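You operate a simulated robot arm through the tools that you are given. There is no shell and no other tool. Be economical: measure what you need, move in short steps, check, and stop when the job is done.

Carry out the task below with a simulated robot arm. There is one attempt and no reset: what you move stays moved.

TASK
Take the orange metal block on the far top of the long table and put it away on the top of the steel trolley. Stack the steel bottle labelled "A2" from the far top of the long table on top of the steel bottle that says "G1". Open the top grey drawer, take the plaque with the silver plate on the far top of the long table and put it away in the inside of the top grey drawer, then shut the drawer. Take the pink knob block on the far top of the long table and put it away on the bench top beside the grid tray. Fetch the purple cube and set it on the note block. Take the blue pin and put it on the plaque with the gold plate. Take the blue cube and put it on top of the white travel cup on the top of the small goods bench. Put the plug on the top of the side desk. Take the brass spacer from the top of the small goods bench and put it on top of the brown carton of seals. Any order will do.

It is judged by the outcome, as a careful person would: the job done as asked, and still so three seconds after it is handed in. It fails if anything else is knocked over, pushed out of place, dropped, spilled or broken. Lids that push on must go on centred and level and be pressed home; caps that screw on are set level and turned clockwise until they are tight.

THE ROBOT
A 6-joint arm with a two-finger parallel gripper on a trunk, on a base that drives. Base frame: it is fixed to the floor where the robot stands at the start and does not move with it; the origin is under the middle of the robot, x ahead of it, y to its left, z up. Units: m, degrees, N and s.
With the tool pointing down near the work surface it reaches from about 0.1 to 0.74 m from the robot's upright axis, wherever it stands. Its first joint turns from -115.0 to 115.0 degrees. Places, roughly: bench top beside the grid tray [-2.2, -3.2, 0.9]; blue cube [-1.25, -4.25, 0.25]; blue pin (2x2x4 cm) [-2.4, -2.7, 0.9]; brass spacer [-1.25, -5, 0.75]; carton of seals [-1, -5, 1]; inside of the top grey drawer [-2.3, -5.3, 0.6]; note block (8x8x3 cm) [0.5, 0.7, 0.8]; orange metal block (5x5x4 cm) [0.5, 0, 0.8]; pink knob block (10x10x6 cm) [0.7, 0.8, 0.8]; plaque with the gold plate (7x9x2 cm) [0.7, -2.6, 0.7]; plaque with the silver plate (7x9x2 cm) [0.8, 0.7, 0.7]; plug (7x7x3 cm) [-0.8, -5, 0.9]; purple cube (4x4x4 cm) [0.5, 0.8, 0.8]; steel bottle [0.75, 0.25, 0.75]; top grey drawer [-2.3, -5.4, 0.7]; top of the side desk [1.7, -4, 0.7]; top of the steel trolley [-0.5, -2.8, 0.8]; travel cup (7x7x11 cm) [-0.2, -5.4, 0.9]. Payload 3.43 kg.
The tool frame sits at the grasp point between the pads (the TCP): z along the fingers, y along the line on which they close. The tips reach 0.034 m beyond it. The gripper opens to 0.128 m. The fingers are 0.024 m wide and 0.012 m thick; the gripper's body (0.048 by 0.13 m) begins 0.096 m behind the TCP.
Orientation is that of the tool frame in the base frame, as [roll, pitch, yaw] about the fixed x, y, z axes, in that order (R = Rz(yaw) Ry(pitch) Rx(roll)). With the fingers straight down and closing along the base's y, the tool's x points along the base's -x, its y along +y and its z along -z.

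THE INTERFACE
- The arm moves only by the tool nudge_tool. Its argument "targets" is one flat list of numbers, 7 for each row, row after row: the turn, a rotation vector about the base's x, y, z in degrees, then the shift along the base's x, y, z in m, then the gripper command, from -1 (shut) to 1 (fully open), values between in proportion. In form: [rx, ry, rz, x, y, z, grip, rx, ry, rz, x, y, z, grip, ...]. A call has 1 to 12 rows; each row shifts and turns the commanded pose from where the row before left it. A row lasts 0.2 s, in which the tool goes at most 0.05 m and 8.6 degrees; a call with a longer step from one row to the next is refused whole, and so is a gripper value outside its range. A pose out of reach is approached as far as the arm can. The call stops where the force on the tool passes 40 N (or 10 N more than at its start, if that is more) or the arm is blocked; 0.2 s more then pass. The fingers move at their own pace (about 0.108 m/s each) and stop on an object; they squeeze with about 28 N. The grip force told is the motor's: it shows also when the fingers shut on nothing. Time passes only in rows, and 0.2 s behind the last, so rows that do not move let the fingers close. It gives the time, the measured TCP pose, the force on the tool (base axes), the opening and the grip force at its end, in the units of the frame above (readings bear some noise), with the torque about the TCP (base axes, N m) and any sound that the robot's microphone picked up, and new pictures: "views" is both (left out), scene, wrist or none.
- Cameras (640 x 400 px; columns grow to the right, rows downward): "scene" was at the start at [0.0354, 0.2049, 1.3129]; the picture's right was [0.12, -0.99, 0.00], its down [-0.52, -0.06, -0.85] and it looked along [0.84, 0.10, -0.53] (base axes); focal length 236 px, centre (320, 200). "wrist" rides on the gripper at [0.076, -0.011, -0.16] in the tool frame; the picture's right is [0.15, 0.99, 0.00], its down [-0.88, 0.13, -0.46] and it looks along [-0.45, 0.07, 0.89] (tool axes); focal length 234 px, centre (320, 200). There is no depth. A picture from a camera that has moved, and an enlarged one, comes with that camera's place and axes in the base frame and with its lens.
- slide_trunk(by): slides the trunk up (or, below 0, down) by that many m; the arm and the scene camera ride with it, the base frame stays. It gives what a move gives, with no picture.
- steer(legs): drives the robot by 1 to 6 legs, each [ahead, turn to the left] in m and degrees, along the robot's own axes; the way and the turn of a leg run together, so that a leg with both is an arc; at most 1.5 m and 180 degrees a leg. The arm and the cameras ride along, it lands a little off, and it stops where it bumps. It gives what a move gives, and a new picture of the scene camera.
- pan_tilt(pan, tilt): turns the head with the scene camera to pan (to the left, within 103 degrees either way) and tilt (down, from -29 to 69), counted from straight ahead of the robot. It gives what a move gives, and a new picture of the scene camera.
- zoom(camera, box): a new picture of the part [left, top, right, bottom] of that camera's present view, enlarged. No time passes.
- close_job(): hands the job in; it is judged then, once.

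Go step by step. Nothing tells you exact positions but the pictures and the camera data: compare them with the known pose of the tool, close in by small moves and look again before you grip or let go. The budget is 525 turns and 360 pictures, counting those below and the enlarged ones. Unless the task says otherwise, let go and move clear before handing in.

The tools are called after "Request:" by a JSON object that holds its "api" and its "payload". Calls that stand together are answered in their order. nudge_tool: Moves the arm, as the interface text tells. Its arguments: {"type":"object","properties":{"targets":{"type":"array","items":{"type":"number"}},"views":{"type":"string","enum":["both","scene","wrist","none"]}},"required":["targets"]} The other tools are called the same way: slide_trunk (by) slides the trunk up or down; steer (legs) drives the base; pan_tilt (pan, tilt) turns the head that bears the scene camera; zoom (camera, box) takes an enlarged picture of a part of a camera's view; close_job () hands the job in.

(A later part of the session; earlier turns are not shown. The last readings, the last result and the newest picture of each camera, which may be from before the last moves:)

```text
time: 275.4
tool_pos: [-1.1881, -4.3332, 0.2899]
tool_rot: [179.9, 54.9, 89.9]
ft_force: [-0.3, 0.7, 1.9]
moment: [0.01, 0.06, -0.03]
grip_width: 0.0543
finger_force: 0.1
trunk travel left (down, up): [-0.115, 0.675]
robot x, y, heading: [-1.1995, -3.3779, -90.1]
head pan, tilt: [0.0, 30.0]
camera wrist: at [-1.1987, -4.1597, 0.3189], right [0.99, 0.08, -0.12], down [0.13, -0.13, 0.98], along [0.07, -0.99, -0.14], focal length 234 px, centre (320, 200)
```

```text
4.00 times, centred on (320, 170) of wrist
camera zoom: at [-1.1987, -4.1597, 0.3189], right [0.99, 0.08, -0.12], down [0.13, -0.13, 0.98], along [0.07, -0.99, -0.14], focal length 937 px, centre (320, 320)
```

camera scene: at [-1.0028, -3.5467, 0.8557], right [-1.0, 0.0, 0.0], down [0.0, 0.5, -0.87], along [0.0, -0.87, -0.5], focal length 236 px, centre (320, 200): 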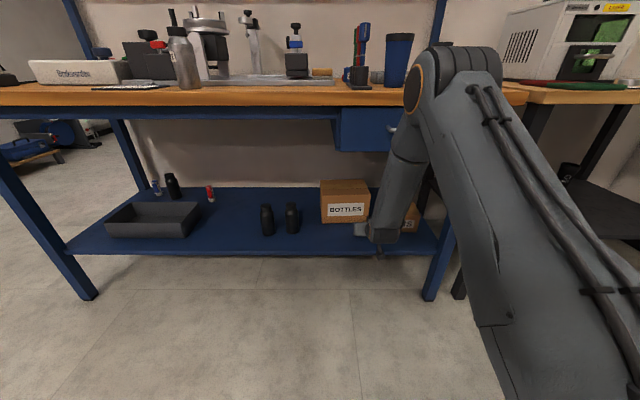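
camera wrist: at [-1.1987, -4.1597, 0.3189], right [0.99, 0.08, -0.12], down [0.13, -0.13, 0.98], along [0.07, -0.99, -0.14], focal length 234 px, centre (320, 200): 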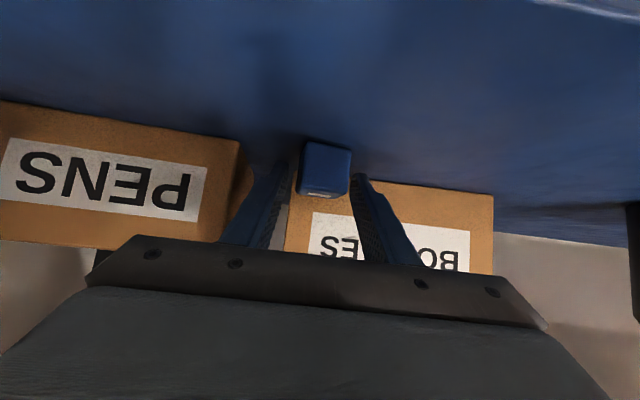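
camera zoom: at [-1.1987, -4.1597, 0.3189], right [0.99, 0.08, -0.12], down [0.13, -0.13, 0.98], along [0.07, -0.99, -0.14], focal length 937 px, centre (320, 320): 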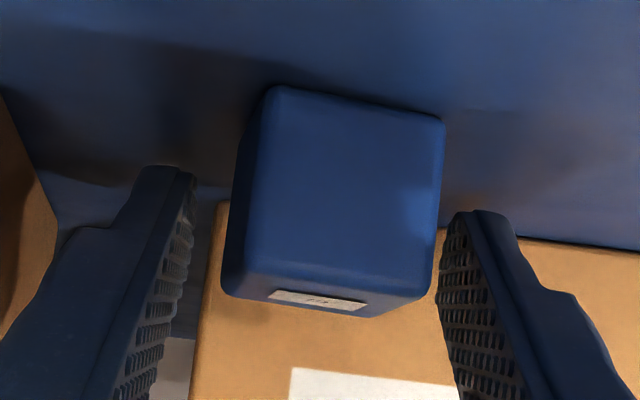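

Request:
{"api": "nudge_tool", "payload": {"targets": [0, 0, 0, 0.001, 0.012, 0, -0.15, 0, 0, 0, 0, 0, -0.005, -0.15, 0, 0, 0, 0, 0, -0.005, -0.15, 0, 0, 0, 0, 0, 0, -0.15], "views": "wrist"}}

Request:
{"api": "zoom", "payload": {"camera": "wrist", "box": [260, 120, 380, 220]}}

```text
time: 276.1
tool_pos: [-1.1861, -4.3231, 0.2906]
tool_rot: [-180.0, 55.4, 89.9]
ft_force: [0.1, 14.3, 17.9]
moment: [0.07, 0.13, -0.01]
grip_width: 0.0545
finger_force: 0.1
trunk travel left (down, up): [-0.115, 0.675]
robot x, y, heading: [-1.1988, -3.3796, -90.3]
head pan, tilt: [0.0, 30.0]
stopped in row 3: the force on the tool passed its limit at 50 N (the readings are from after the stop); the commanded pose is now the measured one
camera wrist: at [-1.1974, -4.1483, 0.3172], right [0.99, 0.08, -0.12], down [0.13, -0.13, 0.98], along [0.07, -0.99, -0.13], focal length 234 px, centre (320, 200)
```

wrist: 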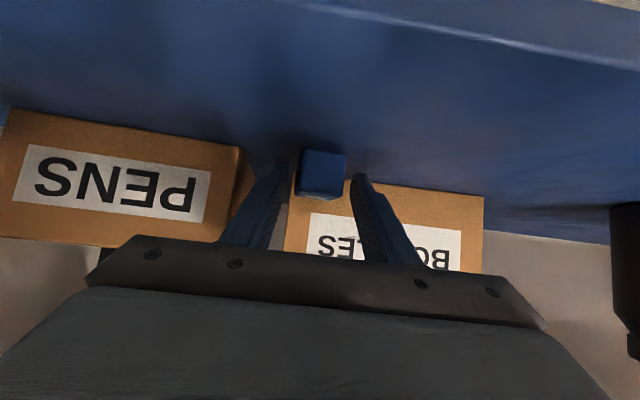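

```text
4.00 times, centred on (320, 170) of wrist
camera zoom: at [-1.1974, -4.1483, 0.3172], right [0.99, 0.08, -0.12], down [0.13, -0.13, 0.98], along [0.07, -0.99, -0.13], focal length 937 px, centre (320, 320)
```

zoom: 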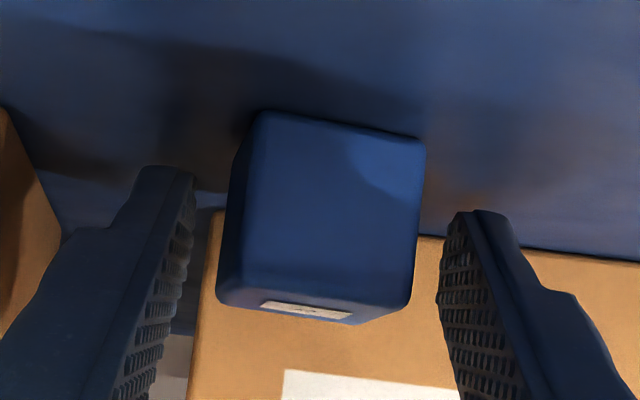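

The shelf is a bit higher than I estimated (~0.258), which fits the wrist view. I'll pull back 12 mm, lift 2 mm, and grip.

Request:
{"api": "nudge_tool", "payload": {"targets": [0, 0, 0, 0, 0, 0.002, -0.15, 0, 0, 0, 0, 0.012, 0, -0.15, 0, 0, 0, 0, 0, 0, -0.4, 0, 0, 0, 0, 0, 0, -0.7, 0, 0, 0, 0, 0, 0, -1, 0, 0, 0, 0, 0, 0, -1], "views": "wrist"}}

Request:
{"api": "zoom", "payload": {"camera": "wrist", "box": [260, 120, 380, 220]}}

```text
time: 277.5
tool_pos: [-1.1862, -4.3111, 0.2889]
tool_rot: [179.8, 55.1, 89.8]
ft_force: [-0.9, 0.5, 9.3]
moment: [-0.17, 0.13, 0.03]
grip_width: 0.0307
finger_force: 28.3
trunk travel left (down, up): [-0.115, 0.675]
robot x, y, heading: [-1.1995, -3.3812, -90.1]
head pan, tilt: [0.0, 30.0]
camera wrist: at [-1.1979, -4.1364, 0.3177], right [0.99, 0.08, -0.12], down [0.13, -0.13, 0.98], along [0.07, -0.99, -0.14], focal length 234 px, centre (320, 200)
```

wrist: 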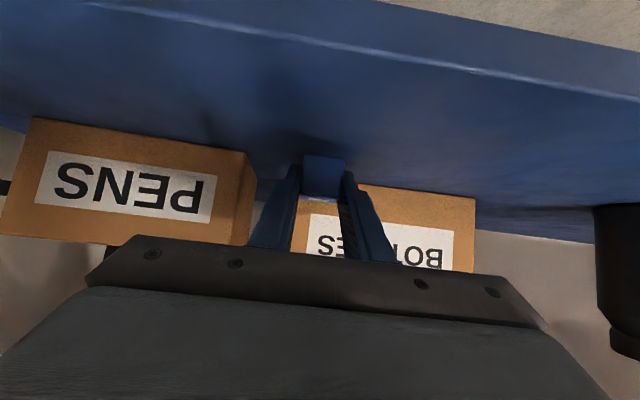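

```text
4.00 times, centred on (320, 170) of wrist
camera zoom: at [-1.1979, -4.1364, 0.3177], right [0.99, 0.08, -0.12], down [0.13, -0.13, 0.98], along [0.07, -0.99, -0.14], focal length 937 px, centre (320, 320)
```

zoom: 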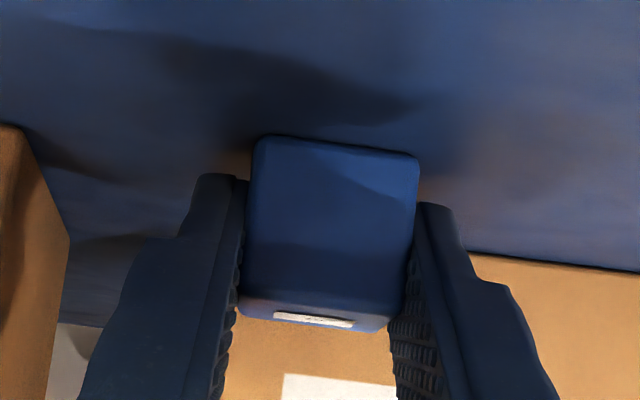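

Gripped at 31 mm. I'll lift slightly.

Request:
{"api": "nudge_tool", "payload": {"targets": [0, 0, 0, 0, 0, 0.015, -1, 0, 0, 0, 0, 0.005, 0.02, -1, 0, 0, 0, 0, 0.02, 0.015, -1, 0, 0, 0, 0, 0, 0, -1], "views": "both"}}

```text
time: 278.5
tool_pos: [-1.185, -4.2852, 0.3399]
tool_rot: [179.9, 55.2, 89.9]
ft_force: [-0.4, 0.0, 0.1]
moment: [-0.01, 0.01, -0.02]
grip_width: 0.0307
finger_force: 28.3
trunk travel left (down, up): [-0.115, 0.675]
robot x, y, heading: [-1.1947, -3.3835, -89.9]
head pan, tilt: [0.0, 30.0]
camera scene: at [-1.0029, -3.5466, 0.8557], right [-1.0, 0.0, 0.0], down [0.0, 0.5, -0.87], along [0.0, -0.87, -0.5], focal length 236 px, centre (320, 200)
camera wrist: at [-1.1966, -4.1114, 0.3668], right [0.99, 0.08, -0.12], down [0.13, -0.13, 0.98], along [0.07, -0.99, -0.14], focal length 234 px, centre (320, 200)
```

scene: 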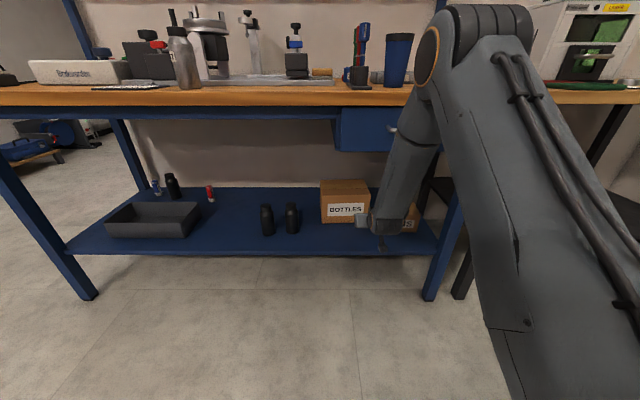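
wrist: 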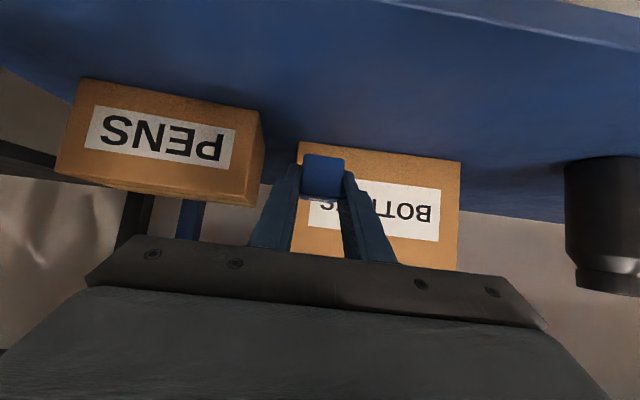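

The cube is held. I'll retract along the same path, then back away.

Request:
{"api": "nudge_tool", "payload": {"targets": [0, 0, 0, 0, 0.03, 0.002, -1, 0, 0, 0, 0, 0.03, 0.002, -1, 0, 0, 0, 0, 0.03, 0.002, -1, 0, 0, 0, 0, 0.03, 0.002, -1, 0, 0, 0, 0, 0.03, 0.0, -1, 0, 0, 0, 0, 0.03, 0, -1, 0, 0, 0, 0, 0, 0, -1], "views": "none"}}

Request:
{"api": "pan_tilt", "payload": {"pan": -80, "tilt": 30}}

```text
time: 280.1
tool_pos: [-1.1861, -4.1047, 0.347]
tool_rot: [179.8, 55.2, 89.9]
ft_force: [0.2, 1.2, 0.6]
moment: [0.03, -0.02, 0.0]
grip_width: 0.0305
finger_force: 28.4
trunk travel left (down, up): [-0.115, 0.675]
robot x, y, heading: [-1.1978, -3.3787, -90.1]
head pan, tilt: [0.0, 30.0]
```

```text
time: 281.6
tool_pos: [-1.1849, -4.1041, 0.3467]
tool_rot: [180.0, 55.2, 89.9]
ft_force: [0.2, 0.2, -0.2]
moment: [-0.02, 0.03, -0.01]
grip_width: 0.0304
finger_force: 28.0
trunk travel left (down, up): [-0.115, 0.675]
robot x, y, heading: [-1.1968, -3.3792, -90.1]
head pan, tilt: [-80.0, 30.0]
camera scene: at [-1.0917, -3.4715, 0.8557], right [-0.17, 0.99, 0.0], down [0.49, 0.09, -0.87], along [-0.85, -0.15, -0.5], focal length 236 px, centre (320, 200)
```

scene: 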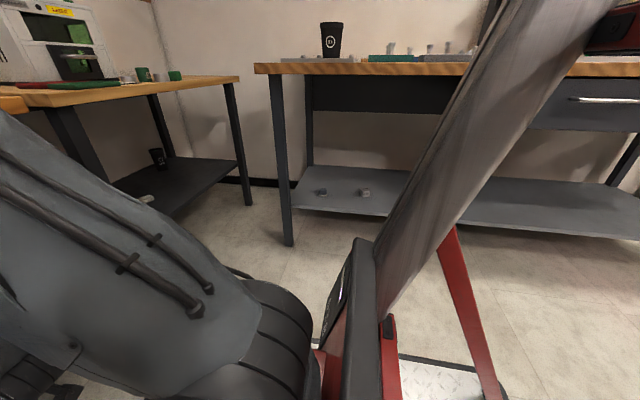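

Request:
{"api": "steer", "payload": {"legs": [[-0.3, 0]]}}

Request:
{"api": "slide_trunk", "payload": {"by": 0.4}}

Request:
{"api": "slide_trunk", "payload": {"by": 0.15}}

Request:
{"api": "nudge_tool", "payload": {"targets": [8, 0, 0, 0, 0.03, 0.02, -1, 8, 0, 0, 0, 0.03, 0.02, -1, 8, 0, 0, 0, 0.03, 0.02, -1, 8, 0, 0, 0, 0.03, 0.02, -1, 8, 0, 0, 0, 0.04, 0.02, -1, 8, 0, 0, 0, 0.04, 0.02, -1, 7, 0, 0, 0, 0.04, 0.02, -1, 0, 0, 0, 0, 0.04, 0.02, -1, 0, 0, 0, 0, 0.04, 0, -1, 0, 0, 0, 0, 0, 0, -1], "views": "wrist"}}

```text
time: 283.6
tool_pos: [-1.1871, -3.8016, 0.3456]
tool_rot: [179.8, 55.1, 89.7]
ft_force: [0.5, 0.6, -0.9]
moment: [0.02, -0.02, 0.0]
grip_width: 0.0305
finger_force: 28.1
trunk travel left (down, up): [-0.115, 0.675]
robot x, y, heading: [-1.196, -3.0792, -90.3]
head pan, tilt: [-80.0, 30.0]
camera scene: at [-1.0903, -3.1696, 0.8557], right [-0.17, 0.99, 0.0], down [0.49, 0.08, -0.87], along [-0.85, -0.14, -0.5], focal length 236 px, centre (320, 200)
```

scene: 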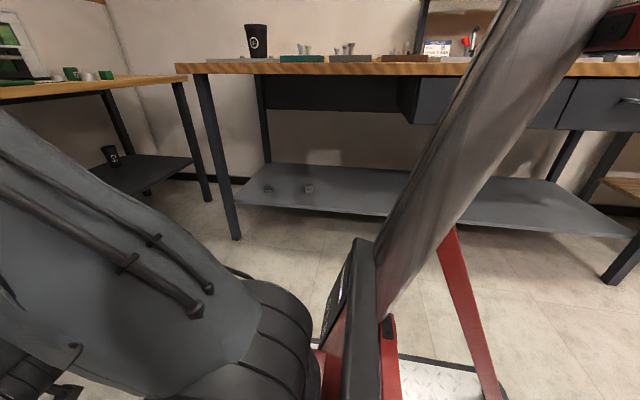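

```text
time: 287.5
tool_pos: [-1.1881, -3.8012, 0.7464]
tool_rot: [179.9, 55.2, 89.7]
ft_force: [-0.9, -0.3, -1.1]
moment: [-0.01, 0.04, 0.02]
grip_width: 0.0307
finger_force: 27.7
trunk travel left (down, up): [-0.515, 0.275]
robot x, y, heading: [-1.1958, -3.0762, -90.1]
head pan, tilt: [-80.0, 30.0]
```

```text
time: 289.2
tool_pos: [-1.1867, -3.8019, 0.8954]
tool_rot: [179.9, 55.2, 89.7]
ft_force: [0.0, 0.6, -0.6]
moment: [0.0, -0.01, -0.01]
grip_width: 0.0306
finger_force: 28.8
trunk travel left (down, up): [-0.665, 0.125]
robot x, y, heading: [-1.193, -3.0798, -90.4]
head pan, tilt: [-80.0, 30.0]
```

```text
time: 291.4
tool_pos: [-1.1911, -3.4888, 1.0495]
tool_rot: [-179.8, 0.2, 89.9]
ft_force: [-1.1, 0.4, 0.0]
moment: [0.0, 0.0, 0.04]
grip_width: 0.0303
finger_force: 28.1
out of reach, approached as far as the arm can: row 3
trunk travel left (down, up): [-0.665, 0.125]
robot x, y, heading: [-1.1944, -3.0772, -90.7]
head pan, tilt: [-80.0, 30.0]
camera wrist: at [-1.2008, -3.4125, 1.2094], right [0.99, 0.14, 0.0], down [0.13, -0.88, 0.46], along [0.06, -0.45, -0.89], focal length 234 px, centre (320, 200)
```

wrist: 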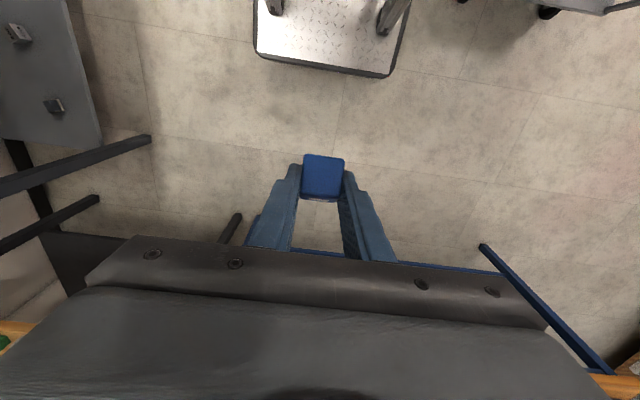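

Next I'll drive around to the goods bench's south side in front of the cup.

Request:
{"api": "steer", "payload": {"legs": [[0.38, 0], [0, 90.7], [1.4, 0], [0, -45], [0.75, 0], [0, -45]]}}

Request:
{"api": "pan_tilt", "payload": {"pan": 0, "tilt": 35}}

```text
time: 312.0
tool_pos: [0.7422, -4.3699, 1.0496]
tool_rot: [-179.9, 0.2, 91.5]
ft_force: [0.2, -0.1, 0.2]
moment: [0.0, -0.01, 0.0]
grip_width: 0.0306
finger_force: 28.3
trunk travel left (down, up): [-0.665, 0.125]
robot x, y, heading: [0.7212, -3.957, -88.6]
head pan, tilt: [-80.0, 30.0]
camera scene: at [0.8301, -3.8953, 1.4057], right [-0.19, 0.98, 0.0], down [0.49, 0.1, -0.87], along [-0.85, -0.17, -0.5], focal length 236 px, centre (320, 200)
```

scene: 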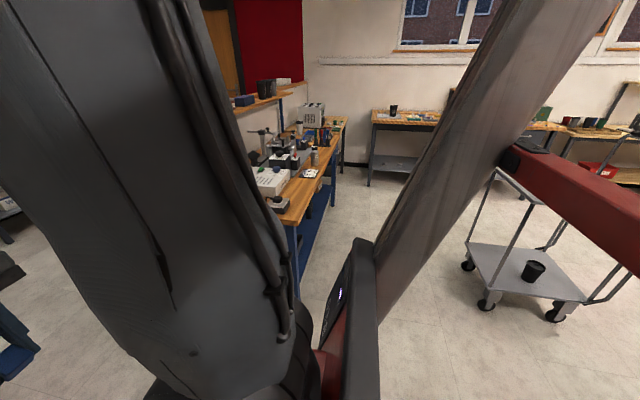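

```text
time: 313.5
tool_pos: [0.7427, -4.3702, 1.0503]
tool_rot: [-179.9, 0.2, 91.4]
ft_force: [-0.6, -0.1, 1.2]
moment: [0.0, 0.02, 0.02]
grip_width: 0.0307
finger_force: 27.6
trunk travel left (down, up): [-0.665, 0.125]
robot x, y, heading: [0.7252, -3.9609, -88.8]
head pan, tilt: [0.0, 35.0]
camera scene: at [0.9205, -3.9658, 1.3979], right [-1.0, -0.02, 0.0], down [-0.01, 0.57, -0.82], along [0.02, -0.82, -0.57], focal length 236 px, centre (320, 200)
```

scene: 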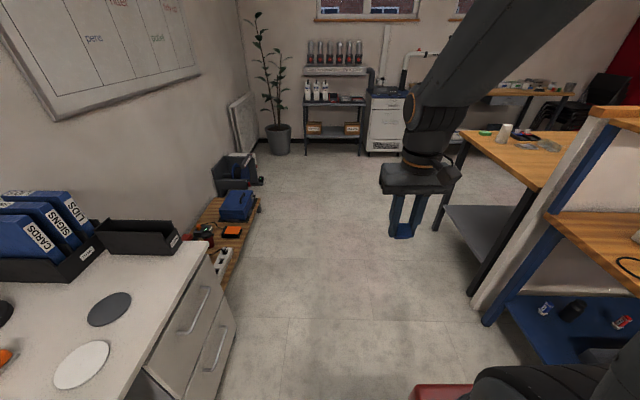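

Request:
{"api": "steer", "payload": {"legs": [[1.5, 0], [0.65, 0], [0, -91], [0.92, 0], [0, -90]]}}

Request:
{"api": "pan_tilt", "payload": {"pan": -15, "tilt": 35}}

```text
time: 336.1
tool_pos: [-0.1734, -5.6705, 1.0503]
tool_rot: [-179.8, 0.2, -88.4]
ft_force: [0.3, 0.3, -0.5]
moment: [0.0, 0.0, 0.02]
grip_width: 0.031
finger_force: 28.1
trunk travel left (down, up): [-0.665, 0.125]
robot x, y, heading: [-0.1549, -6.0805, 91.3]
head pan, tilt: [0.0, 35.0]
camera scene: at [-0.3504, -6.0765, 1.3979], right [1.0, 0.02, 0.0], down [0.01, -0.57, -0.82], along [-0.02, 0.82, -0.57], focal length 236 px, centre (320, 200)
```

scene: 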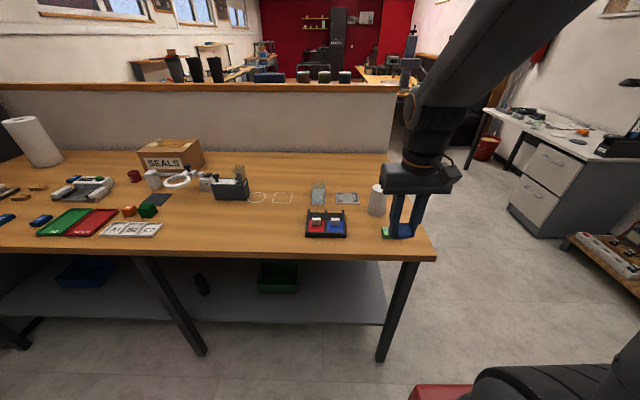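

```text
time: 336.9
tool_pos: [-0.1729, -5.67, 1.0505]
tool_rot: [-179.8, 0.2, -88.5]
ft_force: [0.3, 0.0, -0.7]
moment: [0.01, 0.01, 0.04]
grip_width: 0.0307
finger_force: 28.1
trunk travel left (down, up): [-0.665, 0.125]
robot x, y, heading: [-0.1554, -6.0787, 91.3]
head pan, tilt: [-15.0, 35.0]
camera scene: at [-0.3276, -6.079, 1.3979], right [0.97, -0.24, 0.0], down [-0.14, -0.56, -0.82], along [0.19, 0.8, -0.57], focal length 236 px, centre (320, 200)
```

scene: 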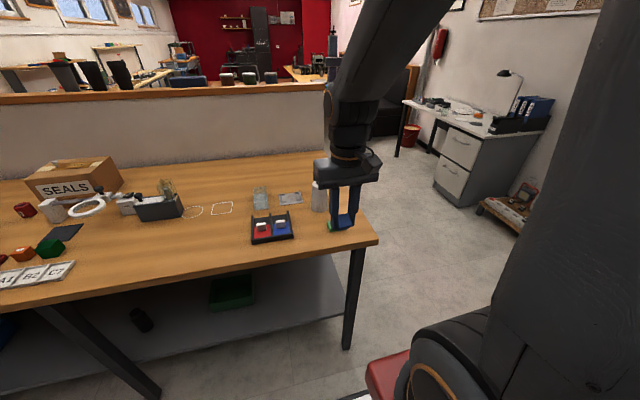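

Request:
{"api": "zoom", "payload": {"camera": "scene", "box": [240, 150, 400, 260]}}

Request:
{"api": "pan_tilt", "payload": {"pan": 10, "tilt": 40}}

Request:
{"api": "zoom", "payload": {"camera": "scene", "box": [320, 120, 480, 230]}}

```text
3.64 times, centred on (320, 205) of scene
camera zoom: at [-0.3276, -6.079, 1.3979], right [0.97, -0.24, 0.0], down [-0.14, -0.56, -0.82], along [0.19, 0.8, -0.57], focal length 858 px, centre (320, 182)
```

zoom: 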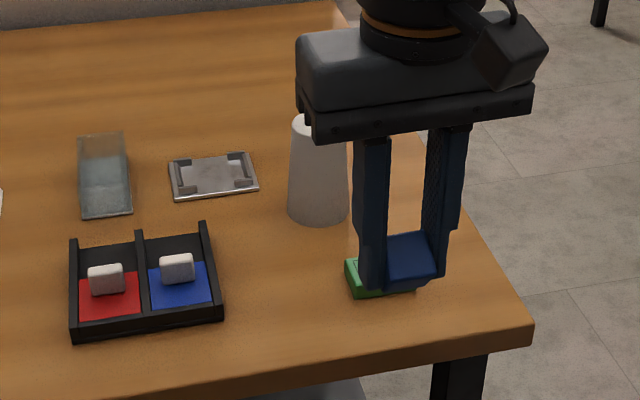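

```text
time: 337.8
tool_pos: [-0.1738, -5.6704, 1.0502]
tool_rot: [-179.8, 0.2, -88.4]
ft_force: [0.2, -0.1, -0.4]
moment: [-0.03, -0.04, -0.01]
grip_width: 0.0303
finger_force: 27.8
trunk travel left (down, up): [-0.665, 0.125]
robot x, y, heading: [-0.1555, -6.0738, 91.1]
head pan, tilt: [10.0, 40.0]
camera scene: at [-0.365, -6.0812, 1.3904], right [0.98, 0.2, 0.0], down [0.13, -0.63, -0.77], along [-0.15, 0.75, -0.64], focal length 236 px, centre (320, 200)
```

scene: 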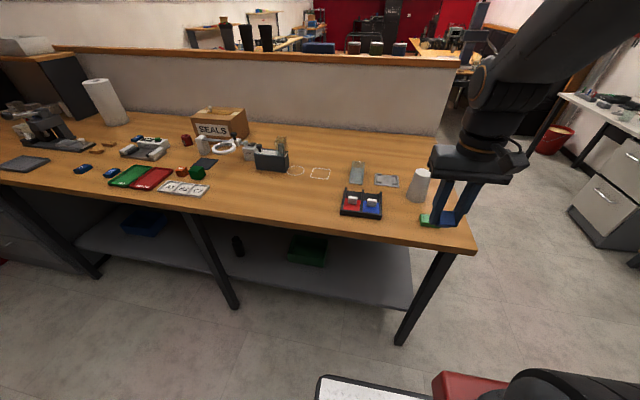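

```text
3.64 times, centred on (400, 175) of scene
camera zoom: at [-0.365, -6.0812, 1.3904], right [0.98, 0.2, 0.0], down [0.13, -0.63, -0.77], along [-0.15, 0.75, -0.64], focal length 858 px, centre (29, 291)
```

zoom: 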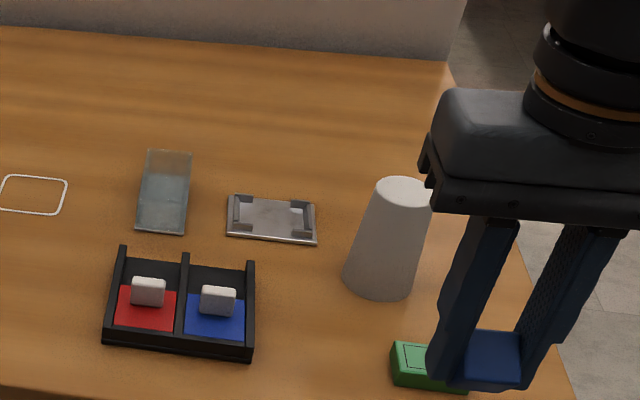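

The cup's top is centred near (-0.150, -5.36) at z≈0.96. I'll back up 0.1 m for arm room, extend, and tilt again so that the cube is level.

Request:
{"api": "steer", "payload": {"legs": [[-0.1, 0]]}}

Request:
{"api": "nudge_tool", "payload": {"targets": [0, 0, 0, 0.003, 0.04, 0.015, -1, 0, 0, 0, 0.003, 0.04, 0.015, -1, 0, 0, 0, 0.003, 0.04, 0.015, -1, 0, 0, 0, 0.003, 0.04, 0.015, -1, 0, 0, 0, 0.003, 0.04, 0.015, -1, 8, 0, 0, 0, 0.015, 0.01, -1, 8, 0, 0, 0, 0.015, 0.01, -1, 8, 0, 0, 0, 0.015, 0, -1, 8, 0, 0, 0, 0.015, 0, -1, 8, 0, 0, 0, 0.015, 0, -1, 8, 0, 0, 0, 0.015, 0, -1, 7, 0, 0, 0, 0.015, 0, -1], "views": "both"}}

```text
time: 338.9
tool_pos: [-0.1699, -5.7699, 1.0504]
tool_rot: [-179.8, 0.1, -88.4]
ft_force: [0.8, 0.3, 0.1]
moment: [0.01, 0.01, 0.04]
grip_width: 0.0308
finger_force: 27.6
trunk travel left (down, up): [-0.665, 0.125]
robot x, y, heading: [-0.1522, -6.1785, 91.0]
head pan, tilt: [10.0, 40.0]
camera scene: at [-0.3627, -6.1817, 1.3903], right [0.98, 0.2, 0.0], down [0.13, -0.63, -0.77], along [-0.15, 0.75, -0.64], focal length 236 px, centre (320, 200)
```

scene: 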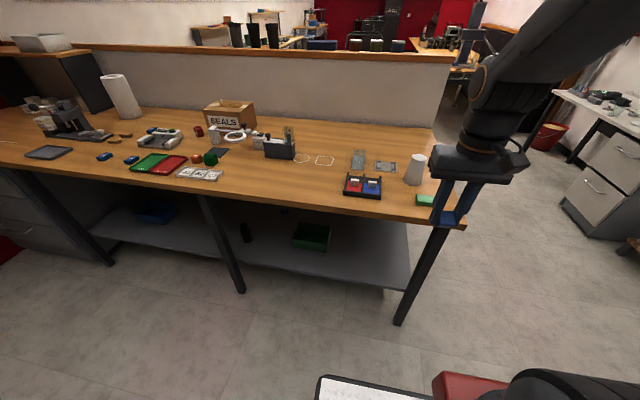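

```text
time: 341.5
tool_pos: [-0.1573, -5.4648, 1.146]
tool_rot: [-177.6, 55.3, -87.4]
ft_force: [0.4, 0.2, 0.7]
moment: [0.02, 0.0, -0.02]
grip_width: 0.0306
finger_force: 28.3
trunk travel left (down, up): [-0.665, 0.125]
robot x, y, heading: [-0.1558, -6.1812, 91.4]
head pan, tilt: [10.0, 40.0]
camera scene: at [-0.3627, -6.1821, 1.3903], right [0.98, 0.2, 0.0], down [0.13, -0.63, -0.77], along [-0.15, 0.75, -0.64], focal length 236 px, centre (320, 200)
camera wrist: at [-0.144, -5.6404, 1.1741], right [-0.98, -0.09, -0.14], down [-0.16, 0.12, 0.98], along [-0.07, 0.99, -0.14], focal length 234 px, centre (320, 200)
```

scene: 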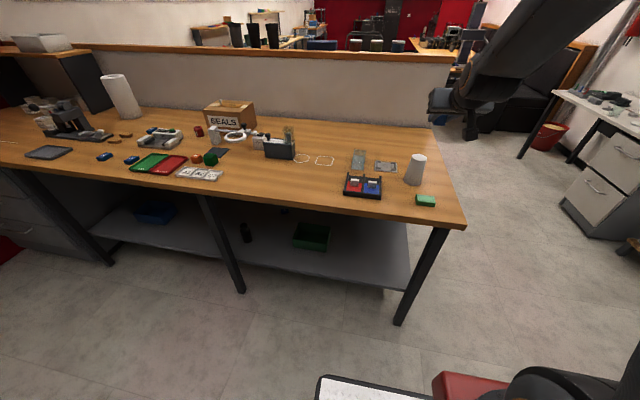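
wrist: 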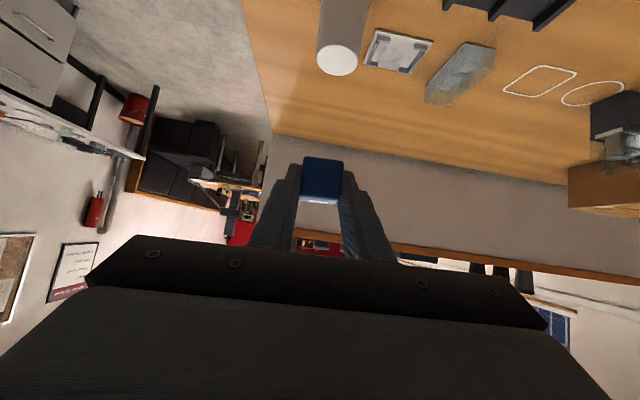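

The cup top is now pinned at about (-0.154, -5.364, 0.953). I'll correct a small roll error and move above it.

Request:
{"api": "nudge_tool", "payload": {"targets": [-0.06, 1.37, 1.97, 0.001, 0.03, -0.01, -1, 0, 0, 0, 0.001, 0.03, -0.01, -1, 0, 0, 0, 0.001, 0.024, -0.02, -1, 0, 0, 0, 0, 0, -0.04, -1, 0, 0, 0, 0, 0, -0.035, -1, 0, 0, 0, 0, 0, 0, -1], "views": "both"}}

Request:
{"api": "zoom", "payload": {"camera": "scene", "box": [350, 90, 490, 210]}}

Request:
{"api": "zoom", "payload": {"camera": "wrist", "box": [240, 60, 400, 220]}}

```text
time: 342.9
tool_pos: [-0.1535, -5.3807, 1.0304]
tool_rot: [-180.0, 55.1, -87.3]
ft_force: [0.7, -0.6, -0.4]
moment: [-0.01, -0.02, 0.01]
grip_width: 0.0307
finger_force: 27.9
trunk travel left (down, up): [-0.665, 0.125]
robot x, y, heading: [-0.1531, -6.1801, 91.2]
head pan, tilt: [10.0, 40.0]
camera scene: at [-0.3627, -6.1818, 1.3904], right [0.98, 0.2, 0.0], down [0.13, -0.63, -0.77], along [-0.15, 0.75, -0.64], focal length 236 px, centre (320, 200)
camera wrist: at [-0.1339, -5.5552, 1.0591], right [-0.98, -0.13, -0.12], down [-0.14, 0.12, 0.98], along [-0.11, 0.98, -0.14], focal length 234 px, centre (320, 200)
```

scene: 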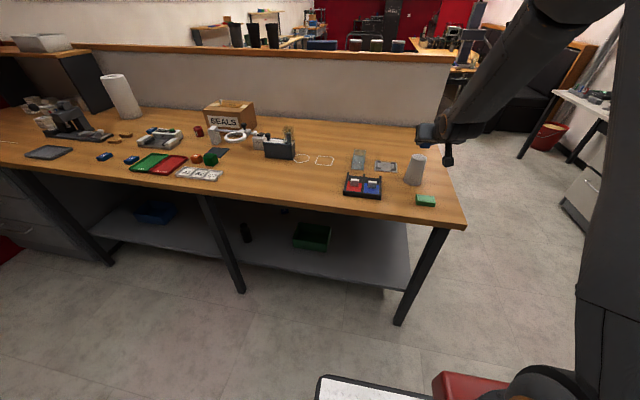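
wrist: 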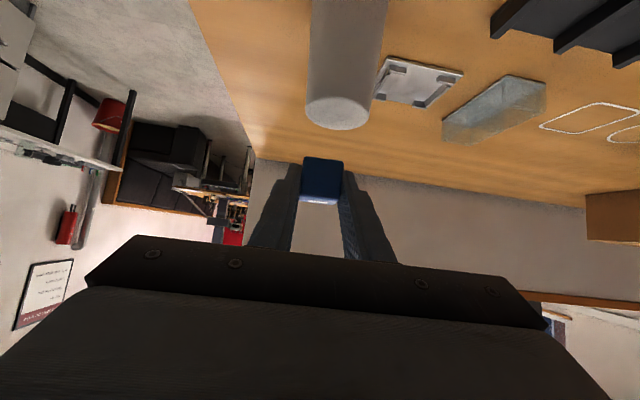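

```text
3.33 times, centred on (420, 150) of scene
camera zoom: at [-0.3627, -6.1818, 1.3904], right [0.98, 0.2, 0.0], down [0.13, -0.63, -0.77], along [-0.15, 0.75, -0.64], focal length 787 px, centre (-13, 367)
```

zoom: 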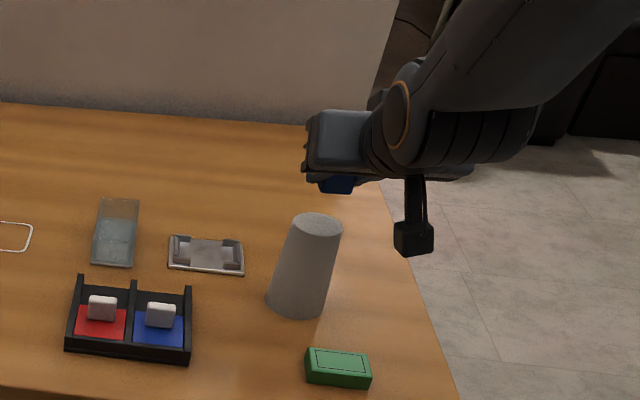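

```text
2.50 times, centred on (320, 140) of wrist
camera zoom: at [-0.1339, -5.5552, 1.0591], right [-0.98, -0.13, -0.12], down [-0.14, 0.12, 0.98], along [-0.11, 0.98, -0.14], focal length 585 px, centre (320, 350)
```

zoom: 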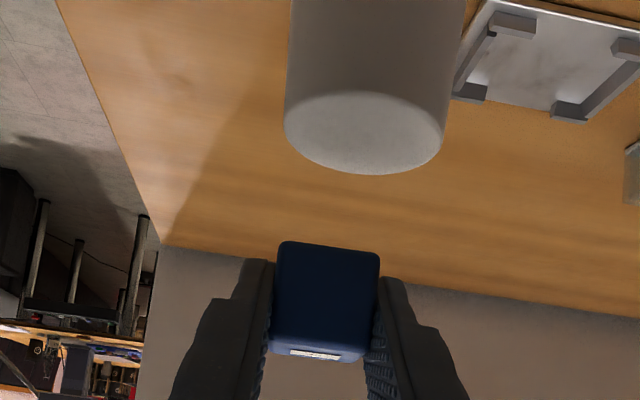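

Request:
{"api": "nudge_tool", "payload": {"targets": [0, 0, 0, -0.003, 0, -0.012, -1, 0, 0, 0, 0, 0, -0.012, -1, 0, 0, 0, 0, 0, -0.01, -1, 0, 0, 0, 0, 0, 0, -1], "views": "wrist"}}

Request:
{"api": "zoom", "payload": {"camera": "scene", "box": [370, 110, 470, 200]}}

Request:
{"api": "zoom", "payload": {"camera": "wrist", "box": [240, 90, 400, 220]}}

```text
time: 343.9
tool_pos: [-0.155, -5.3813, 0.996]
tool_rot: [-179.9, 55.3, -87.4]
ft_force: [-0.4, 0.8, -0.9]
moment: [-0.02, 0.01, 0.01]
grip_width: 0.0305
finger_force: 27.9
trunk travel left (down, up): [-0.665, 0.125]
robot x, y, heading: [-0.1529, -6.1821, 91.2]
head pan, tilt: [10.0, 40.0]
camera wrist: at [-0.1364, -5.5555, 1.0248], right [-0.98, -0.13, -0.12], down [-0.14, 0.12, 0.98], along [-0.11, 0.98, -0.14], focal length 234 px, centre (320, 200)
```

wrist: 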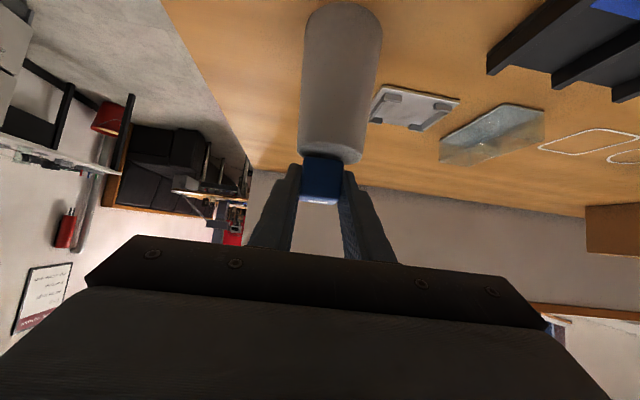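

```text
4.44 times, centred on (420, 155) of scene
camera zoom: at [-0.3627, -6.1818, 1.3903], right [0.98, 0.2, 0.0], down [0.13, -0.63, -0.77], along [-0.15, 0.75, -0.64], focal length 1049 px, centre (-124, 400)
```

zoom: 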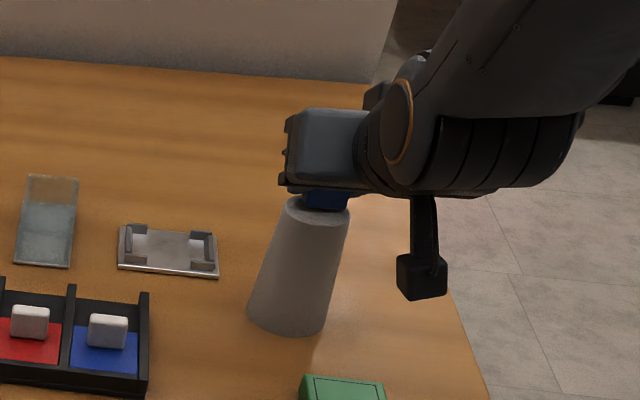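

```text
3.08 times, centred on (320, 155) of wrist
camera zoom: at [-0.1364, -5.5555, 1.0248], right [-0.98, -0.13, -0.12], down [-0.14, 0.12, 0.98], along [-0.11, 0.98, -0.14], focal length 720 px, centre (320, 338)
```

zoom: 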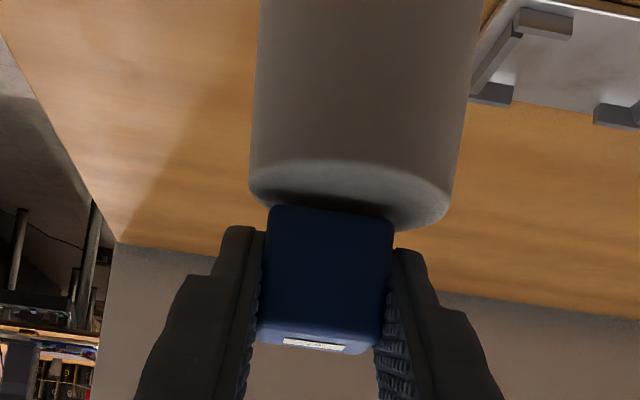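

Request:
{"api": "nudge_tool", "payload": {"targets": [0, 0, 0, -0.0045, 0, -0.003, -1, 0, 0, 0, 0, 0, -0.003, -1, 0, 0, 0, 0, 0, 0, -1], "views": "none"}}

Request:
{"api": "zoom", "payload": {"camera": "scene", "box": [390, 130, 450, 190]}}

Request:
{"api": "zoom", "payload": {"camera": "wrist", "box": [260, 110, 380, 210]}}

```text
time: 344.7
tool_pos: [-0.161, -5.3803, 0.9948]
tool_rot: [-180.0, 55.6, -87.4]
ft_force: [3.8, -1.1, 25.6]
moment: [0.55, -0.16, -0.07]
grip_width: 0.0307
finger_force: 28.2
trunk travel left (down, up): [-0.665, 0.125]
robot x, y, heading: [-0.155, -6.1803, 91.0]
head pan, tilt: [10.0, 40.0]
```

```text
6.67 times, centred on (420, 160) of scene
camera zoom: at [-0.3625, -6.183, 1.3905], right [0.98, 0.2, 0.0], down [0.13, -0.63, -0.77], along [-0.15, 0.75, -0.64], focal length 1574 px, centre (-347, 467)
```

zoom: 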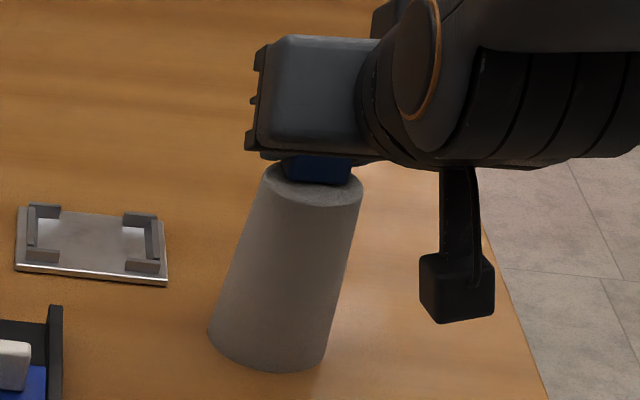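

```text
4.00 times, centred on (320, 160) of wrist
camera zoom: at [-0.1407, -5.555, 1.0212], right [-0.98, -0.13, -0.12], down [-0.14, 0.12, 0.98], along [-0.11, 0.98, -0.13], focal length 937 px, centre (320, 360)
```

zoom: 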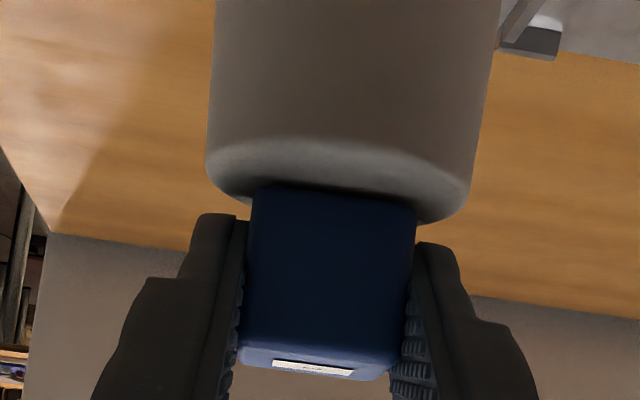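

The cube touches, but it sits about 15 mm too far back on the cup. I'll lift, shift back, and re-lower.

Request:
{"api": "nudge_tool", "payload": {"targets": [0, 0, 0, 0, 0, 0.006, -1, 0, 0, 0, 0, 0, 0.006, -1, 0, 0, 0, 0, -0.015, 0, -1, 0, 0, 0, 0, 0, -0.002, -1, 0, 0, 0, 0, 0, 0, -1], "views": "none"}}

Request:
{"api": "zoom", "payload": {"camera": "scene", "box": [390, 130, 450, 190]}}

Request:
{"api": "zoom", "payload": {"camera": "wrist", "box": [260, 110, 380, 210]}}

```text
time: 345.9
tool_pos: [-0.1589, -5.3969, 0.9997]
tool_rot: [-180.0, 55.1, -87.3]
ft_force: [0.5, 0.3, -0.6]
moment: [-0.02, -0.01, -0.01]
grip_width: 0.0304
finger_force: 28.4
trunk travel left (down, up): [-0.665, 0.125]
robot x, y, heading: [-0.1534, -6.1771, 91.4]
head pan, tilt: [10.0, 40.0]
```

```text
6.67 times, centred on (420, 160) of scene
camera zoom: at [-0.3627, -6.1818, 1.3903], right [0.98, 0.2, 0.0], down [0.13, -0.63, -0.77], along [-0.15, 0.75, -0.64], focal length 1574 px, centre (-347, 467)
```

zoom: 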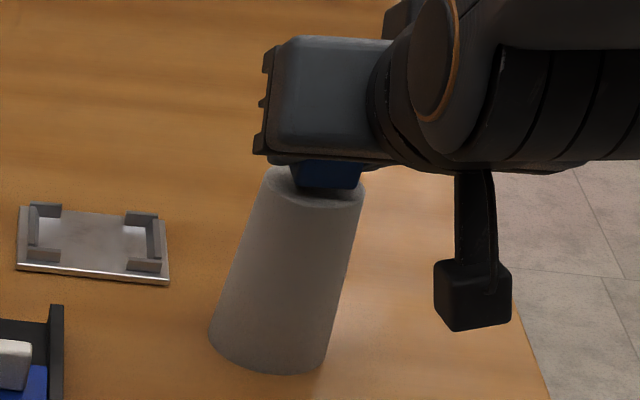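

```text
4.00 times, centred on (320, 160) of wrist
camera zoom: at [-0.1405, -5.5713, 1.0283], right [-0.98, -0.13, -0.12], down [-0.14, 0.12, 0.98], along [-0.11, 0.98, -0.14], focal length 937 px, centre (320, 360)
```

zoom: 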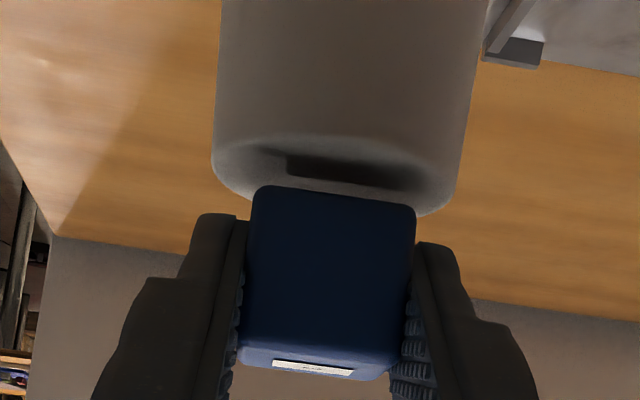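

Request:
{"api": "nudge_tool", "payload": {"targets": [0, 0, 0, -0.003, 0, -0.003, -1, 0, 0, 0, 0, 0, -0.002, -1, 0, 0, 0, 0, 0, 0, -1], "views": "none"}}

Request:
{"api": "zoom", "payload": {"camera": "scene", "box": [390, 130, 450, 190]}}

Request:
{"api": "zoom", "payload": {"camera": "wrist", "box": [260, 110, 380, 210]}}

```text
time: 346.7
tool_pos: [-0.1639, -5.3971, 0.9944]
tool_rot: [-180.0, 55.2, -87.3]
ft_force: [-0.4, -0.1, -0.2]
moment: [0.01, 0.01, -0.02]
grip_width: 0.0307
finger_force: 27.5
trunk travel left (down, up): [-0.665, 0.125]
robot x, y, heading: [-0.1527, -6.1782, 91.3]
head pan, tilt: [10.0, 40.0]
```

```text
6.67 times, centred on (420, 160) of scene
camera zoom: at [-0.3627, -6.1818, 1.3903], right [0.98, 0.2, 0.0], down [0.13, -0.63, -0.77], along [-0.15, 0.75, -0.64], focal length 1574 px, centre (-347, 467)
```

zoom: 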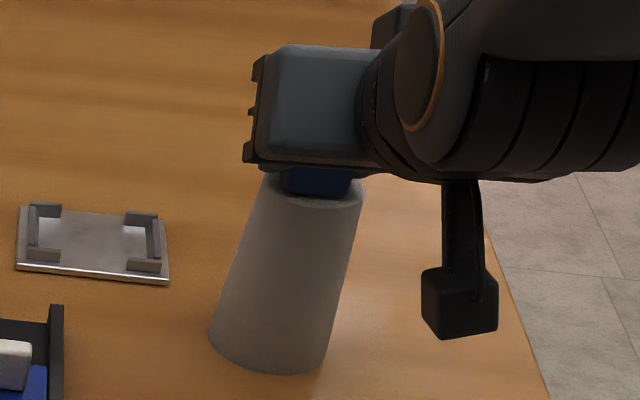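

```text
4.00 times, centred on (320, 160) of wrist
camera zoom: at [-0.144, -5.5711, 1.0236], right [-0.98, -0.13, -0.12], down [-0.14, 0.12, 0.98], along [-0.11, 0.98, -0.14], focal length 937 px, centre (320, 360)
```

zoom: 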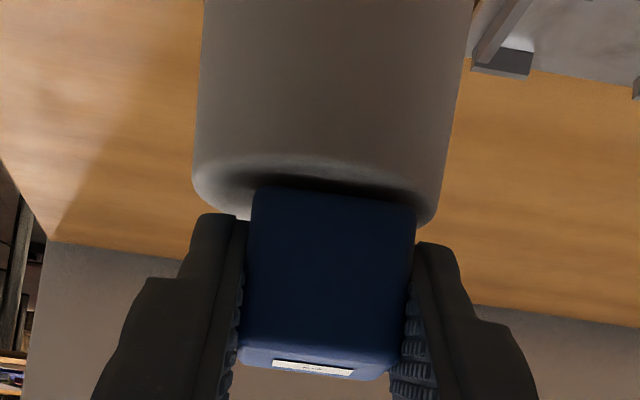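

Well centred now. I'll lower gently to contact.

Request:
{"api": "nudge_tool", "payload": {"targets": [0, 0, 0, 0.001, 0, -0.001, -1, 0, 0, 0, 0, 0, -0.001, -1, 0, 0, 0, 0, 0, 0, -1], "views": "none"}}

```text
time: 347.5
tool_pos: [-0.1626, -5.397, 0.9947]
tool_rot: [-179.9, 55.3, -87.3]
ft_force: [0.5, -1.6, 6.6]
moment: [0.09, 0.03, 0.01]
grip_width: 0.0305
finger_force: 27.9
trunk travel left (down, up): [-0.665, 0.125]
robot x, y, heading: [-0.153, -6.1811, 91.3]
head pan, tilt: [10.0, 40.0]
```

Request:
{"api": "nudge_tool", "payload": {"targets": [0, 0, 0, 0, 0, 0, -0.45, 0, 0, 0, 0, 0, 0, -0.3, 0, 0, 0, 0, 0, 0, -0.2, 0, 0, 0, 0, 0, 0, -0.2], "views": "none"}}

Request:
{"api": "zoom", "payload": {"camera": "wrist", "box": [240, 90, 400, 220]}}

```text
time: 348.5
tool_pos: [-0.164, -5.3964, 0.9943]
tool_rot: [179.9, 55.3, -87.4]
ft_force: [-0.9, 0.4, 11.3]
moment: [0.23, -0.24, 0.04]
grip_width: 0.0503
finger_force: 0.1
trunk travel left (down, up): [-0.665, 0.125]
robot x, y, heading: [-0.1532, -6.1774, 91.3]
head pan, tilt: [10.0, 40.0]
```

```text
3.08 times, centred on (320, 155) of wrist
camera zoom: at [-0.1429, -5.571, 1.0225], right [-0.98, -0.13, -0.12], down [-0.14, 0.12, 0.98], along [-0.11, 0.98, -0.14], focal length 720 px, centre (320, 338)
```

zoom: 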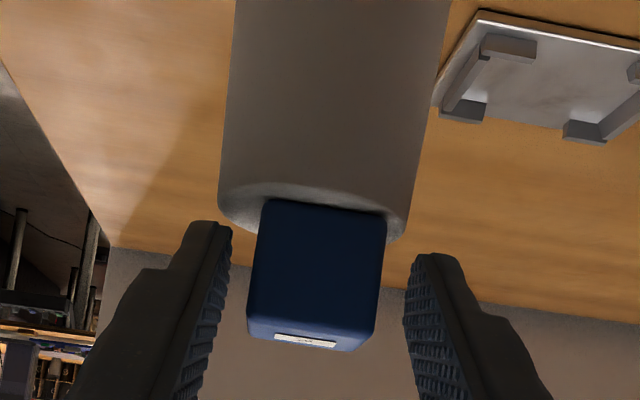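

Request:
{"api": "nudge_tool", "payload": {"targets": [0, 0, 0, 0, 0, 0.004, -0.2, 0, 0, 0, 0, 0, 0.01, -0.2, 0, 0, 0, 0, -0.01, 0.02, -0.2, 0, 0, 0, 0, -0.025, 0.03, -0.2, 0, 0, 0, 0, -0.03, 0.03, -0.2, 0, 0, 0, 0, -0.03, 0.02, -0.2], "views": "both"}}

Request:
{"api": "zoom", "payload": {"camera": "scene", "box": [370, 110, 470, 200]}}

```text
time: 349.9
tool_pos: [-0.1621, -5.4915, 1.1075]
tool_rot: [-180.0, 55.1, -87.3]
ft_force: [-0.6, 0.0, 0.2]
moment: [0.02, 0.0, -0.01]
grip_width: 0.0511
finger_force: 0.0
trunk travel left (down, up): [-0.665, 0.125]
robot x, y, heading: [-0.1542, -6.1796, 91.4]
head pan, tilt: [10.0, 40.0]
camera scene: at [-0.3627, -6.1812, 1.3903], right [0.98, 0.2, 0.0], down [0.13, -0.63, -0.77], along [-0.15, 0.75, -0.64], focal length 236 px, centre (320, 200)
camera wrist: at [-0.1428, -5.6654, 1.1358], right [-0.98, -0.13, -0.12], down [-0.14, 0.12, 0.98], along [-0.11, 0.98, -0.14], focal length 234 px, centre (320, 200)
```

scene: 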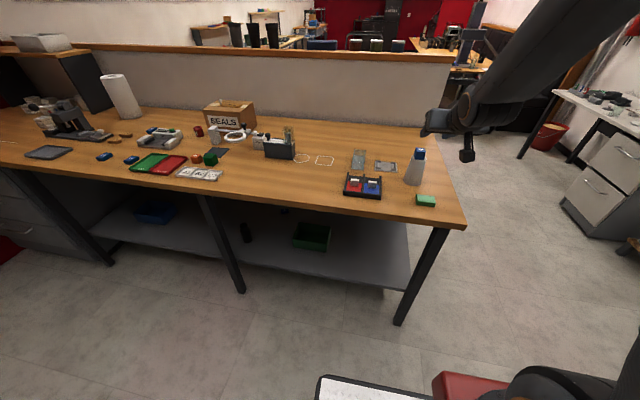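
wrist: 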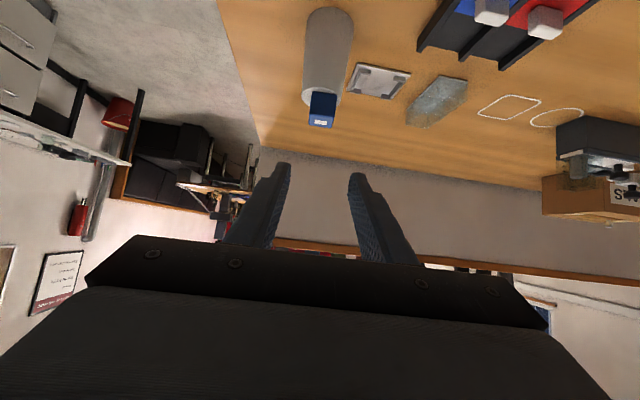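

```text
4.44 times, centred on (420, 155) of scene
camera zoom: at [-0.3627, -6.1812, 1.3903], right [0.98, 0.2, 0.0], down [0.13, -0.63, -0.77], along [-0.15, 0.75, -0.64], focal length 1049 px, centre (-124, 400)
```

zoom: 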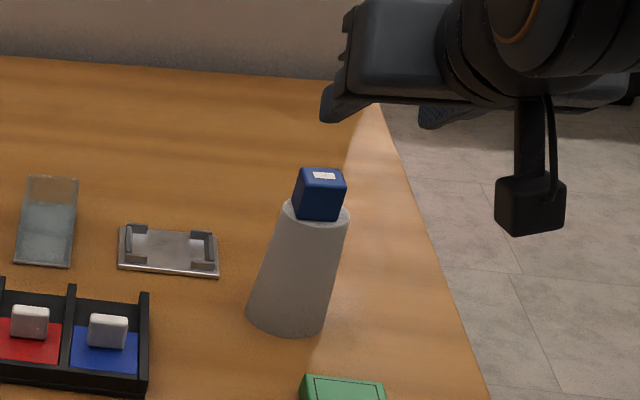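

The blue cube sits squarely on the cup. Next, while my hand is empty, I'll go and open the top grey drawer further west on this bench.

Request:
{"api": "nudge_tool", "payload": {"targets": [-8, 0, 0, 0, -0.03, 0, -0.2, -8, 0, 0, 0, -0.03, 0, -0.2, -8, 0, 0, 0, -0.03, 0, -0.2, -8, 0, 0, 0, -0.03, -0.01, -0.2, -8, 0, 0, 0, -0.03, -0.01, -0.2, -8, 0, 0, 0, -0.03, -0.01, -0.2, -7, 0, 0, 0, -0.03, -0.01, -0.2, 0, 0, 0, 0, -0.04, -0.01, -0.2, 0, 0, 0, 0, -0.04, 0, -0.2, 0, 0, 0, 0, 0, 0, -0.2], "views": "none"}}

Request:
{"api": "steer", "payload": {"legs": [[-0.1, 0], [0, 89], [1.5, 0], [0.55, 0], [0, -90]]}}

Request:
{"api": "pan_tilt", "payload": {"pan": 0, "tilt": 45}}

```text
time: 352.1
tool_pos: [-0.1561, -5.7449, 1.0316]
tool_rot: [173.5, 12.4, -88.5]
ft_force: [-0.2, 0.3, -0.7]
moment: [0.01, -0.01, 0.02]
grip_width: 0.0514
finger_force: 0.2
out of reach, approached as far as the arm can: row 2, 3, 6, 7, 8, 9
trunk travel left (down, up): [-0.665, 0.125]
robot x, y, heading: [-0.1521, -6.1815, 91.4]
head pan, tilt: [10.0, 40.0]
```

```text
time: 370.6
tool_pos: [-2.1599, -5.8245, 1.0312]
tool_rot: [173.4, 12.3, -91.6]
ft_force: [-0.4, 0.2, 0.4]
moment: [0.01, -0.01, -0.04]
grip_width: 0.0515
finger_force: 0.1
trunk travel left (down, up): [-0.665, 0.125]
robot x, y, heading: [-2.1854, -6.259, 88.1]
head pan, tilt: [10.0, 40.0]
camera scene: at [-2.3895, -6.2485, 1.3903], right [0.99, 0.14, 0.0], down [0.09, -0.64, -0.77], along [-0.11, 0.76, -0.64], focal length 236 px, centre (320, 200)
```

scene: 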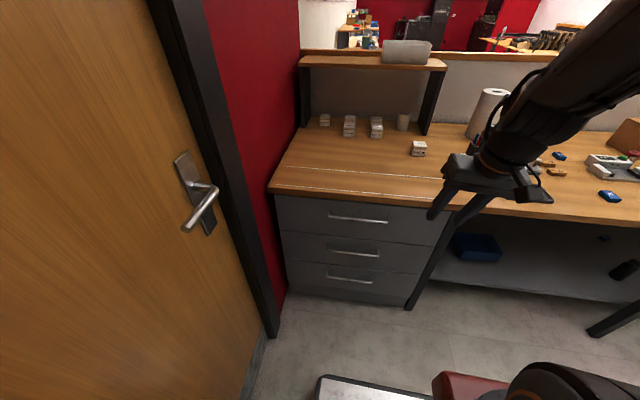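

```text
time: 371.3
tool_pos: [-2.1592, -5.8233, 1.0309]
tool_rot: [173.4, 12.3, -91.6]
ft_force: [-0.6, -0.1, 0.0]
moment: [0.0, 0.0, -0.02]
grip_width: 0.0509
finger_force: 0.0
trunk travel left (down, up): [-0.665, 0.125]
robot x, y, heading: [-2.1819, -6.2585, 88.0]
head pan, tilt: [0.0, 45.0]
camera scene: at [-2.3748, -6.2514, 1.3831], right [1.0, -0.03, 0.0], down [-0.02, -0.71, -0.71], along [0.02, 0.71, -0.71], focal length 236 px, centre (320, 200)
```

scene: 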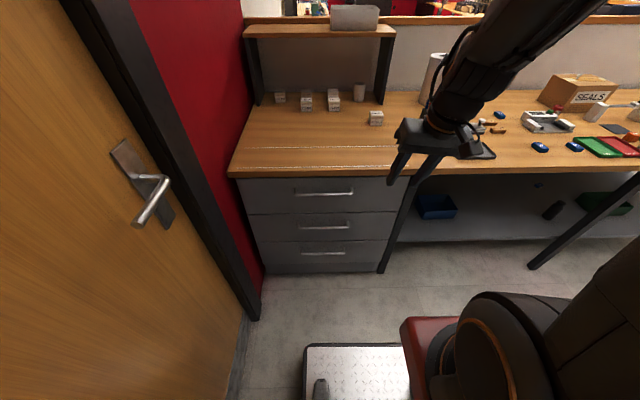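

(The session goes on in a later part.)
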